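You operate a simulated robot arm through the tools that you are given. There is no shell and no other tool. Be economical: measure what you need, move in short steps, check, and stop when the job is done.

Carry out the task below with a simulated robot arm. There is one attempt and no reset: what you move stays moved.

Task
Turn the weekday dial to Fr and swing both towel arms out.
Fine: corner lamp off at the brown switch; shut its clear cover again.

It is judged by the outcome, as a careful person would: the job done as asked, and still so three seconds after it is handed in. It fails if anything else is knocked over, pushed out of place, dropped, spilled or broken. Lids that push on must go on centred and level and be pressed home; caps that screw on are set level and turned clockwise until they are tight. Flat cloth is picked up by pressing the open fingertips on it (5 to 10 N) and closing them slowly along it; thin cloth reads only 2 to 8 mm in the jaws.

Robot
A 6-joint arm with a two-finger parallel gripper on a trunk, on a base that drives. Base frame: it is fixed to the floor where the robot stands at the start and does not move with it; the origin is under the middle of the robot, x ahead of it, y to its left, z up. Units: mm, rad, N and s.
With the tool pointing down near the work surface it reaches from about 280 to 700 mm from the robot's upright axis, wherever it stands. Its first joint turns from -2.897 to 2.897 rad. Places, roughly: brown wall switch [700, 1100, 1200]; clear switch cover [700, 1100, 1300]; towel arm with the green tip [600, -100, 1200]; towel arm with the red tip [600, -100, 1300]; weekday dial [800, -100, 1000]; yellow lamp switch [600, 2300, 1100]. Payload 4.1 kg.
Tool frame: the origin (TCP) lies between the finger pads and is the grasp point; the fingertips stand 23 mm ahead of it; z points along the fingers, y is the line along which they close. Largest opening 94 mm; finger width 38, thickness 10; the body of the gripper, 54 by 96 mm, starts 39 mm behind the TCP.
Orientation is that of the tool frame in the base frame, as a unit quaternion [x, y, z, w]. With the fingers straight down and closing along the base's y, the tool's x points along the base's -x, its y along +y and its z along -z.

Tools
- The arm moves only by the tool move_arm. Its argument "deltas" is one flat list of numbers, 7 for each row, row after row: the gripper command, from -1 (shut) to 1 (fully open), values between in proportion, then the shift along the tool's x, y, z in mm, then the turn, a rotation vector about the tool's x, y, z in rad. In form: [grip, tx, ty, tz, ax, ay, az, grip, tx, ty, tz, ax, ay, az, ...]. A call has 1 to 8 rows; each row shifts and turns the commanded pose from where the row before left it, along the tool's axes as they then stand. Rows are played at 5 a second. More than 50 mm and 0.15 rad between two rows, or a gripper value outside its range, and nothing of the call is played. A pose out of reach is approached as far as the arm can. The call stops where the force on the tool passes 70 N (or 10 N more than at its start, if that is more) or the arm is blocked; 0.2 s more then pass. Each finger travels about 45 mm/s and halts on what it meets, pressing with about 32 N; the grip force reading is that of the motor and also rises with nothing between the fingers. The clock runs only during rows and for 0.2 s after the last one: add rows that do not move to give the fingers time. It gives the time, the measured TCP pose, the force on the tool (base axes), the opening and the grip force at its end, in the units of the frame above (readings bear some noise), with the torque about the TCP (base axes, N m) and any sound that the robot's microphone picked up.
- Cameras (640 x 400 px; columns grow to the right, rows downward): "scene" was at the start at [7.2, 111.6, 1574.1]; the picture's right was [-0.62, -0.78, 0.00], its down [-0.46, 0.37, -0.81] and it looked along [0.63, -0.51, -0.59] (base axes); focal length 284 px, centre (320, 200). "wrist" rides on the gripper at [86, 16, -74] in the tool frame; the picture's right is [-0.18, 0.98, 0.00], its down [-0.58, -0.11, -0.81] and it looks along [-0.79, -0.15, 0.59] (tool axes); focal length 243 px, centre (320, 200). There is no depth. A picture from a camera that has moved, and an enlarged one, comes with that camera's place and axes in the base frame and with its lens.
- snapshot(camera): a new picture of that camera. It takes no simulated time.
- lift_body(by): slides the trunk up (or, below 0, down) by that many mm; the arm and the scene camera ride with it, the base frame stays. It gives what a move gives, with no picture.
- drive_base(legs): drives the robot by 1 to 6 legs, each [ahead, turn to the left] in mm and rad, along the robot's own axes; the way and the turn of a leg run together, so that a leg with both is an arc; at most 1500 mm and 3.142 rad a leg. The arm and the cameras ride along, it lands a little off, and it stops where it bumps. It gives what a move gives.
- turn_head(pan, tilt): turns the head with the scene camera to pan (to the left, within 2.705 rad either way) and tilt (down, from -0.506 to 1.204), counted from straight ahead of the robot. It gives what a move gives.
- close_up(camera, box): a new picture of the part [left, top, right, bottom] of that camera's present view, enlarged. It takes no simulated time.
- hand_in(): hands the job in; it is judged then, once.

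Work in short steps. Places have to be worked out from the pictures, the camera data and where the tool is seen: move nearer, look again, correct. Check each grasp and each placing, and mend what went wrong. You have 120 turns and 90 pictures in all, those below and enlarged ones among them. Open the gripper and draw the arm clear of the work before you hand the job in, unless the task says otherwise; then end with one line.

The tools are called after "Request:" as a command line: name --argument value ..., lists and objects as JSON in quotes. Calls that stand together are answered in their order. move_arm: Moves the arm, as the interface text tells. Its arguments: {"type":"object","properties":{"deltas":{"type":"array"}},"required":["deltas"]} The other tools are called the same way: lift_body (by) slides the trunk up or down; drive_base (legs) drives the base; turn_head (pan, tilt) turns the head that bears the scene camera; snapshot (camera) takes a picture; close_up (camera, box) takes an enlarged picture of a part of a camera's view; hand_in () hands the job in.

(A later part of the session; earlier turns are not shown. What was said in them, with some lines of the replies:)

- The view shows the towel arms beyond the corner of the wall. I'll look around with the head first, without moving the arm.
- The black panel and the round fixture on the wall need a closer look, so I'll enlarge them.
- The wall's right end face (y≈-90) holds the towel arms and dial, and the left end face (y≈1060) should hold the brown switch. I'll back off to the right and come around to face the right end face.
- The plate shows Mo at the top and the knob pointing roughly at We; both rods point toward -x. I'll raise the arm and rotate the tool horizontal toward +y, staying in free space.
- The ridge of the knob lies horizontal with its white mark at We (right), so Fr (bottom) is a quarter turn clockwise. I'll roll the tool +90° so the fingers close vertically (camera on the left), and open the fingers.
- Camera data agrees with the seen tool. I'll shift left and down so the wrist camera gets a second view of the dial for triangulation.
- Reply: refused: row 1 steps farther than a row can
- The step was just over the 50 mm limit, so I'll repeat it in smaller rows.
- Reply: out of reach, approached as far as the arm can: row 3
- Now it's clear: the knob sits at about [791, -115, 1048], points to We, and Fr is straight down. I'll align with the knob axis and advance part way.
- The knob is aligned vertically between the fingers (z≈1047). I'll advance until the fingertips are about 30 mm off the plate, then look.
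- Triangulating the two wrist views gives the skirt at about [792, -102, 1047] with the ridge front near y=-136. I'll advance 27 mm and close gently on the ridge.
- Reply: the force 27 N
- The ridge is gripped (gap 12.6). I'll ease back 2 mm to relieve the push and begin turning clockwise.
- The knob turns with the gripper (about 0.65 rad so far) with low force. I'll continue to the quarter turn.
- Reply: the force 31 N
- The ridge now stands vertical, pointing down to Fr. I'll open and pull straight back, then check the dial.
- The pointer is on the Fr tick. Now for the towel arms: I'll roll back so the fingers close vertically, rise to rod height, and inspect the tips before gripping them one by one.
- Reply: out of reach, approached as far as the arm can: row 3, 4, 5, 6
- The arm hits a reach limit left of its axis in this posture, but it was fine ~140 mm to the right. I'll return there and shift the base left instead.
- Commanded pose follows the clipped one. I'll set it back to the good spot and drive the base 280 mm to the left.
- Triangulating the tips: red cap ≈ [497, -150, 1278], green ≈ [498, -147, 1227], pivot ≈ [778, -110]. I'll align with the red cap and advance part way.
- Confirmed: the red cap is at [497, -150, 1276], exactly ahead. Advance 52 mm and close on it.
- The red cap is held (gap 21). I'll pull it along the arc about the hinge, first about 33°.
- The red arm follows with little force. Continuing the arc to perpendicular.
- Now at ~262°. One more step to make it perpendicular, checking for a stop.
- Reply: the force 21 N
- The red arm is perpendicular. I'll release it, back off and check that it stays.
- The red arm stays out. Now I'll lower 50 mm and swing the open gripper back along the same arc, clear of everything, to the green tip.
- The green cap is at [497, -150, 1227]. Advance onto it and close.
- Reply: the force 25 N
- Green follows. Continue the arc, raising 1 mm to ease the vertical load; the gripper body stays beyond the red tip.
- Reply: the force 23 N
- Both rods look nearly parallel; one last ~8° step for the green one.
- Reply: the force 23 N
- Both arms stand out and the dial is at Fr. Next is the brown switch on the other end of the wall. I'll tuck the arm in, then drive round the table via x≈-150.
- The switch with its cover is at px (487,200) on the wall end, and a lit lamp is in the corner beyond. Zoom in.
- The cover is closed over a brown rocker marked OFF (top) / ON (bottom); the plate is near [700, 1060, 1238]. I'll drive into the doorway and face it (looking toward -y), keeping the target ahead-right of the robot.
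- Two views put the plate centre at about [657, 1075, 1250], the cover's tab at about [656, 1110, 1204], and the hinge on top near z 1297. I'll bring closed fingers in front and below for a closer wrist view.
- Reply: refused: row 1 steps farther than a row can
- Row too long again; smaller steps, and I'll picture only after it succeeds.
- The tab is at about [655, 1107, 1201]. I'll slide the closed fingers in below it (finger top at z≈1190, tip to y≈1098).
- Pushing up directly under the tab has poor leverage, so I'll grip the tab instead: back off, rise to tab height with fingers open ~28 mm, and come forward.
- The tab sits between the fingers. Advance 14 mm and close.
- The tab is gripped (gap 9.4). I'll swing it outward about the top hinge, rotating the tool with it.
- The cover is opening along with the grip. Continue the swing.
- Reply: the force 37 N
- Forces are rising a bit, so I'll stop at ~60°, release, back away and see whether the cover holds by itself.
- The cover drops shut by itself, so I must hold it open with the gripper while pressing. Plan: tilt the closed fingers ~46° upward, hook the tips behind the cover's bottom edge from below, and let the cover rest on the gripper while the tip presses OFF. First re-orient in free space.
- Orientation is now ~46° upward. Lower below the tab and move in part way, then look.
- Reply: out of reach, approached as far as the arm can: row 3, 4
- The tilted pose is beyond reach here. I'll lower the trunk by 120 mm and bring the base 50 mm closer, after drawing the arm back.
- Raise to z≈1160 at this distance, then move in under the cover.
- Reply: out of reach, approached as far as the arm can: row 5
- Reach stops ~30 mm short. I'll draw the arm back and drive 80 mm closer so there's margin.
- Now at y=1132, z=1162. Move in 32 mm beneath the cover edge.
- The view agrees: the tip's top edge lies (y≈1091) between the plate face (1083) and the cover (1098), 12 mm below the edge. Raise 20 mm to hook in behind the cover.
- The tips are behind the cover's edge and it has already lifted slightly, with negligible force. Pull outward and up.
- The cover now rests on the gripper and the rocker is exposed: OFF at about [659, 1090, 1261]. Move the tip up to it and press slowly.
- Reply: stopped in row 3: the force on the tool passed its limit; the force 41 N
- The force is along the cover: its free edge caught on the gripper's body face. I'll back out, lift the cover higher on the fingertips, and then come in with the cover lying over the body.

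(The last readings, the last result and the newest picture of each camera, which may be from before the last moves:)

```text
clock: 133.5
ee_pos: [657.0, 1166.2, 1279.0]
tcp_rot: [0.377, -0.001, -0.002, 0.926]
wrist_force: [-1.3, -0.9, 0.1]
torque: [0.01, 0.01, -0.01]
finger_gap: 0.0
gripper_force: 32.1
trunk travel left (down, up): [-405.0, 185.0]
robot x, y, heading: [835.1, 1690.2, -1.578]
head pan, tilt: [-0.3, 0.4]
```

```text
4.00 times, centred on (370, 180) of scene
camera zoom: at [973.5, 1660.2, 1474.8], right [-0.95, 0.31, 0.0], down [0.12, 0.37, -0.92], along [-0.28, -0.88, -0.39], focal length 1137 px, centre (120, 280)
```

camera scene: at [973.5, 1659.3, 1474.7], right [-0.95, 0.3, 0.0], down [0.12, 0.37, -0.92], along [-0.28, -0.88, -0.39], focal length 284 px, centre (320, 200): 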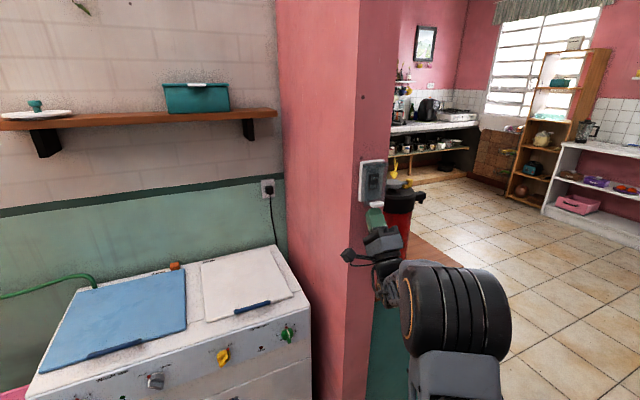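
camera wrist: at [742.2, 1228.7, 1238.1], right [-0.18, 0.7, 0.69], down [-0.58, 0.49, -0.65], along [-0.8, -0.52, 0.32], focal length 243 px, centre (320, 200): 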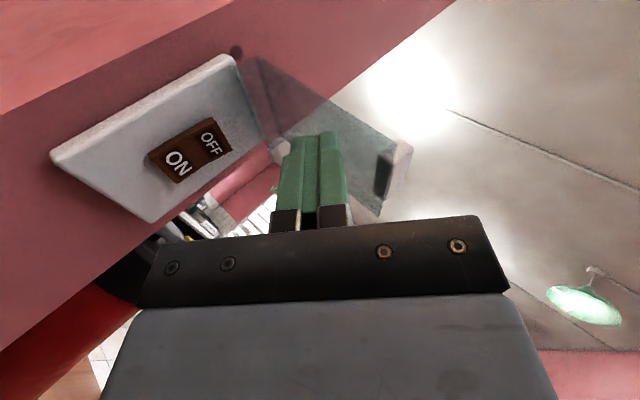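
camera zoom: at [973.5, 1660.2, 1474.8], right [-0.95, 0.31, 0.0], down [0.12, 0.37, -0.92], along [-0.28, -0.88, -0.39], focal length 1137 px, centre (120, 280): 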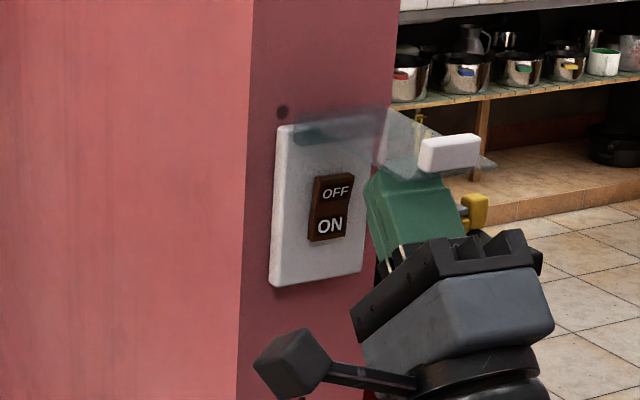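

The cover is up at ~90° with no load. Now in under it, lowering to the OFF height with the cover lying on the gripper body.

Request:
move_arm --deltas '[-1, 0, -21.5, 13.8, 0, 0, 0, -1, 0, -21.3, 3.9, 0, 0, 0, -1, 0, -7, -4.4, 0, 0, 0, -1, 0, 0, 0, 0, 0, 0]'

Request:
close_up --camera "scene" --box '[310, 130, 430, 230]'

```text
clock: 134.5
ee_pos: [657.7, 1127.1, 1254.5]
tcp_rot: [0.375, -0.003, -0.003, 0.927]
wrist_force: [3.7, 50.2, -24.3]
torque: [-1.23, 0.5, 0.84]
finger_gap: 0.0
gripper_force: 32.0
trunk travel left (down, up): [-405.0, 185.0]
robot x, y, heading: [834.4, 1689.3, -1.58]
head pan, tilt: [-0.3, 0.4]
```

```text
4.00 times, centred on (370, 180) of scene
camera zoom: at [973.6, 1667.3, 1474.6], right [-0.95, 0.31, 0.0], down [0.12, 0.37, -0.92], along [-0.28, -0.88, -0.38], focal length 1137 px, centre (120, 280)
```

zoom: 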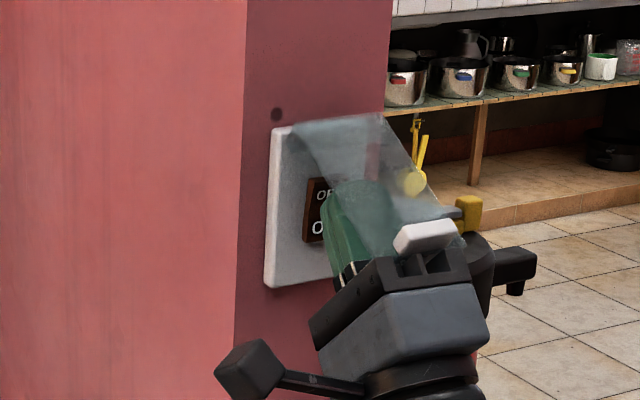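

The edge slipped in front of the body again as I lowered too early. Back out, lift higher, go fully in at height, and only then lower.

Request:
move_arm --deltas '[-1, 0, 33, -32, 0, 0, 0, -1, 0, 23, 24, 0, 0, 0, -1, 0, 0, 0, 0, 0, 0, -1, 0, -16.5, 16, 0, 0, 0, -1, 0, -16.5, 16, 0, 0, 0, -1, 0, 0, 0, 0, 0, 0]'

Request:
close_up --camera "scene" --box '[310, 130, 430, 230]'

```text
clock: 135.9
ee_pos: [655.1, 1120.1, 1287.1]
tcp_rot: [0.378, -0.001, -0.002, 0.926]
wrist_force: [1.3, 5.8, -1.7]
torque: [-0.02, 0.01, 0.1]
finger_gap: 0.0
gripper_force: 32.4
trunk travel left (down, up): [-405.0, 185.0]
robot x, y, heading: [834.6, 1695.0, -1.582]
head pan, tilt: [-0.3, 0.4]
```

```text
4.00 times, centred on (370, 180) of scene
camera zoom: at [973.6, 1661.2, 1474.8], right [-0.95, 0.31, 0.0], down [0.12, 0.37, -0.92], along [-0.28, -0.88, -0.39], focal length 1137 px, centre (120, 280)
```

zoom: 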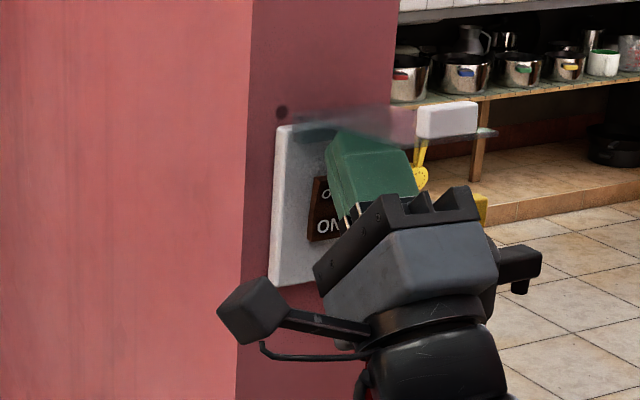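

The cover is now over the gripper body. Lower to OFF height.

Request:
move_arm --deltas '[-1, 2, -11.1, -11.5, 0, 0, 0, -1, 1, -11.1, -11.5, 0, 0, 0, -1, 0, 0, 0, 0, 0, 0]'

Request:
close_up --camera "scene" --box '[310, 130, 430, 230]'

```text
clock: 136.7
ee_pos: [659.4, 1119.6, 1252.5]
tcp_rot: [0.378, -0.002, -0.002, 0.926]
wrist_force: [0.2, 0.1, -0.2]
torque: [-0.03, -0.01, -0.03]
finger_gap: 0.1
gripper_force: 42.2
trunk travel left (down, up): [-405.0, 185.0]
robot x, y, heading: [836.1, 1689.7, -1.582]
head pan, tilt: [-0.3, 0.4]
```

```text
4.00 times, centred on (370, 180) of scene
camera zoom: at [973.5, 1660.0, 1474.8], right [-0.95, 0.31, 0.0], down [0.12, 0.37, -0.92], along [-0.28, -0.88, -0.39], focal length 1137 px, centre (120, 280)
```

zoom: 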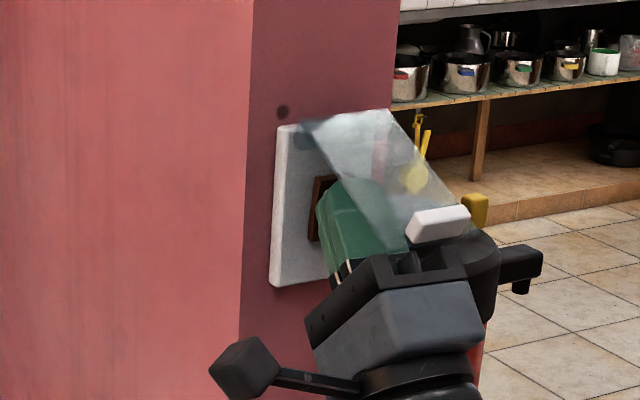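

Unloaded, with the cover resting on top. Now press OFF in small steps.

Request:
move_arm --deltas '[-1, 0, -4, 5, 0, 0, 0, -1, 0, -4, 5, 0, 0, 0, -1, 0, -3, 4, 0, 0, 0, -1, 0, 0, 0, 0, 0, 0]'

Request:
snapshot --camera "wrist"

```text
clock: 137.5
ee_pos: [660.0, 1110.6, 1254.5]
tcp_rot: [0.377, -0.002, -0.003, 0.926]
wrist_force: [8.1, 39.8, -12.9]
torque: [-0.12, 0.23, 0.63]
finger_gap: 0.1
gripper_force: 42.1
trunk travel left (down, up): [-405.0, 185.0]
robot x, y, heading: [837.5, 1690.9, -1.581]
head pan, tilt: [-0.3, 0.4]
heard: click
stopped in row 4: the force on the tool passed its limit (the readings are from after the stop); the commanded pose is now the measured one
```

```text
16 pictures are left
camera wrist: at [745.2, 1174.2, 1214.5], right [-0.18, 0.7, 0.69], down [-0.58, 0.49, -0.65], along [-0.8, -0.52, 0.32], focal length 243 px, centre (320, 200)
```

wrist: 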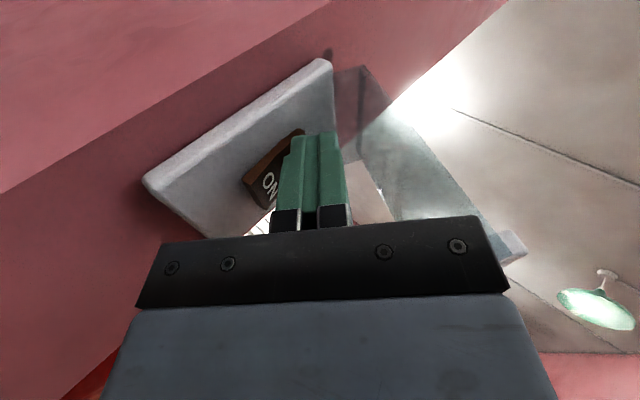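

A click was heard. Before anything else I'll back out gently so the cover settles down again, then check the lamp.

Request:
move_arm --deltas '[-1, 0, 8.6, -8.3, 0, 0, 0, -1, 0, 21.6, -20.9, 0, 0, 0, -1, 0, 11.1, -31.6, 0, 0, 0, -1, 0, 7.7, -35.2, 0, 0, 0, -1, 0, 7.7, -35.2, 0, 0, 0, -1, 0, 21.6, -20.9, 0, 0, 0]'

Request:
close_up --camera "scene" --box '[310, 130, 430, 230]'

```text
clock: 138.9
ee_pos: [661.2, 1267.7, 1199.8]
tcp_rot: [0.38, -0.002, -0.003, 0.925]
wrist_force: [-0.1, -0.5, -0.4]
torque: [0.02, -0.03, -0.01]
finger_gap: 0.0
gripper_force: 42.2
trunk travel left (down, up): [-405.0, 185.0]
robot x, y, heading: [838.1, 1692.0, -1.584]
head pan, tilt: [-0.3, 0.4]
```

```text
4.00 times, centred on (370, 180) of scene
camera zoom: at [973.5, 1661.0, 1474.8], right [-0.95, 0.31, 0.0], down [0.12, 0.37, -0.92], along [-0.28, -0.88, -0.39], focal length 1137 px, centre (120, 280)
```

zoom: 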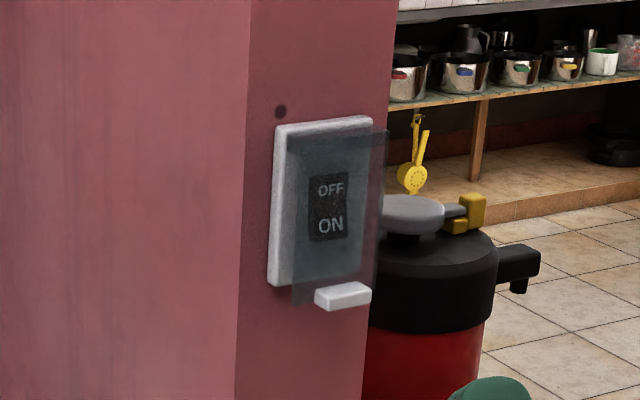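

The cover appears down again and the room is dimmer. Check the lamp by turning the head.

Request:
turn_head --pan 1.2 --tilt -0.1

Request:
snapshot --camera "scene"

Request:
snapshot --camera "wrist"

```text
clock: 140.5
ee_pos: [660.2, 1267.1, 1199.7]
tcp_rot: [0.38, -0.002, -0.001, 0.925]
wrist_force: [-0.1, 0.0, 0.4]
torque: [0.0, -0.01, -0.03]
finger_gap: 0.1
gripper_force: 42.2
trunk travel left (down, up): [-405.0, 185.0]
robot x, y, heading: [836.3, 1689.3, -1.583]
head pan, tilt: [1.201, -0.099]
```

```text
14 pictures are left
camera scene: at [1082.7, 1716.7, 1520.5], right [-0.37, -0.93, 0.0], down [0.09, -0.04, -1.0], along [0.92, -0.37, 0.1], focal length 284 px, centre (320, 200)
```

scene: 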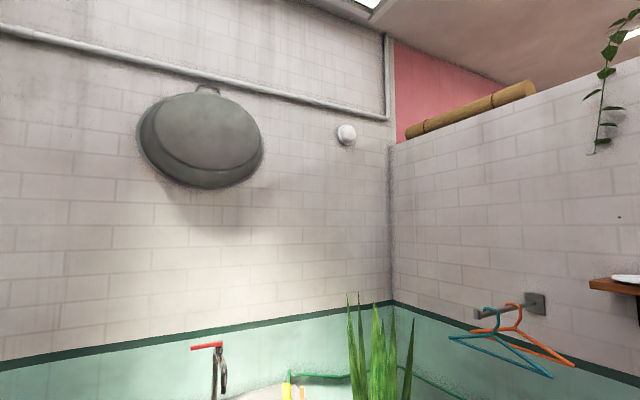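

```text
13 pictures are left
camera wrist: at [746.5, 1330.3, 1159.7], right [-0.18, 0.7, 0.69], down [-0.58, 0.49, -0.65], along [-0.8, -0.52, 0.31], focal length 243 px, centre (320, 200)
```

wrist: 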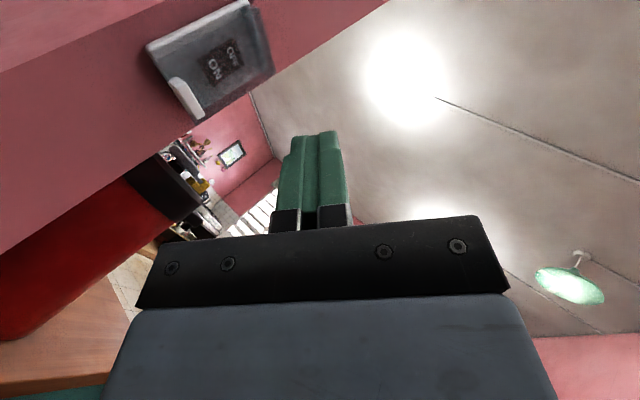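

The corner lamp is off. I'll give the cover's tab a light push to be sure it is fully shut.

Request:
move_arm --deltas '[-1, -1, -28, 22.9, 0, 0, 0, -1, -1, -28, 22.9, 0, 0, 0, -1, -1, -28, 22.9, 0, 0, 0, -1, 0, -7.2, 7, 0, 0, 0, -1, 0, -4.3, 4.2, 0, 0, 0, -1, 0, -2.9, 2.8, 0, 0, 0, -1, 0, -1.5, 1.4, 0, 0, 0]'

```text
clock: 142.1
ee_pos: [656.0, 1139.3, 1188.5]
tcp_rot: [0.38, -0.003, -0.002, 0.925]
wrist_force: [2.1, 13.6, -5.6]
torque: [-0.01, 0.12, 0.26]
finger_gap: 0.3
gripper_force: 42.1
trunk travel left (down, up): [-405.0, 185.0]
robot x, y, heading: [837.5, 1690.6, -1.584]
head pan, tilt: [1.201, -0.099]
```

Firm contact at the closed position (14 N) — the cover is shut. Draw back, open the gripper, and take a last look.

Request:
move_arm --deltas '[-1, 0, 7.2, -7, 0, 0, 0, -1, 0, 28, -27, 0, 0, 0, -1, 0, 28, -27, 0, 0, 0, 0, 0, 28, -27, 0, 0, 0, 0.9, 0, 0, 0, 0, 0, 0, 0.9, 0, 0, 0, 0, 0, 0, 0.9, 0, 0, 0, 0, 0, 0]'

Request:
turn_head --pan -0.3 --tilt 0.4

Request:
close_up --camera "scene" --box '[310, 130, 430, 230]'

Request:
snapshot --camera "scene"

```text
clock: 143.7
ee_pos: [657.1, 1264.9, 1190.0]
tcp_rot: [0.381, -0.002, -0.002, 0.925]
wrist_force: [-0.2, 0.1, 0.0]
torque: [0.01, 0.01, 0.01]
finger_gap: 85.6
gripper_force: 0.1
trunk travel left (down, up): [-405.0, 185.0]
robot x, y, heading: [836.8, 1688.3, -1.582]
head pan, tilt: [1.201, -0.099]
```

```text
clock: 145.3
ee_pos: [657.3, 1263.4, 1191.5]
tcp_rot: [0.38, -0.002, -0.001, 0.925]
wrist_force: [0.0, -0.3, -0.2]
torque: [-0.03, 0.01, 0.0]
finger_gap: 89.3
gripper_force: 0.1
trunk travel left (down, up): [-405.0, 185.0]
robot x, y, heading: [834.9, 1689.7, -1.583]
head pan, tilt: [-0.3, 0.4]
```

```text
4.00 times, centred on (370, 180) of scene
camera zoom: at [973.5, 1661.0, 1474.8], right [-0.95, 0.31, 0.0], down [0.12, 0.37, -0.92], along [-0.28, -0.88, -0.39], focal length 1137 px, centre (120, 280)
```

zoom: 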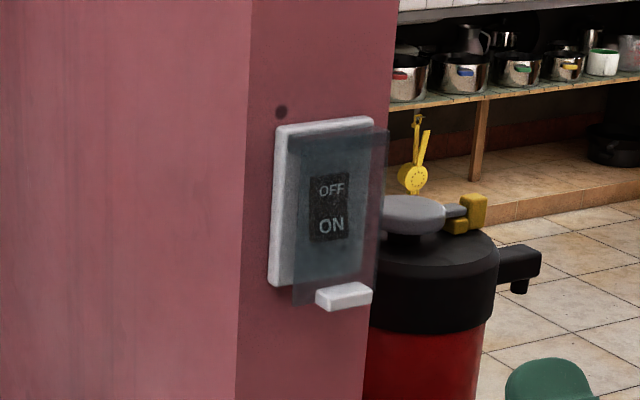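

```text
11 pictures are left
camera scene: at [973.5, 1661.0, 1474.8], right [-0.95, 0.31, 0.0], down [0.12, 0.37, -0.92], along [-0.28, -0.88, -0.39], focal length 284 px, centre (320, 200)
```

scene: 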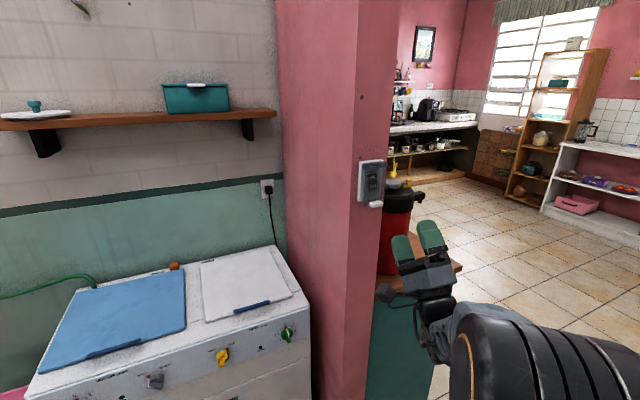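

The cover is shut, the lamp is off, the gripper is open, and the arm is clear of the work. When I left the other end of the wall, the dial was on Fr and both towel arms stood out, so I'm handing in.

Request:
hand_in

```text
The job is handed in.
```

The weekday dial is on Fr, both towel arms are swung straight out from the wall, the corner lamp is off at the brown switch, and its clear cover is shut again.
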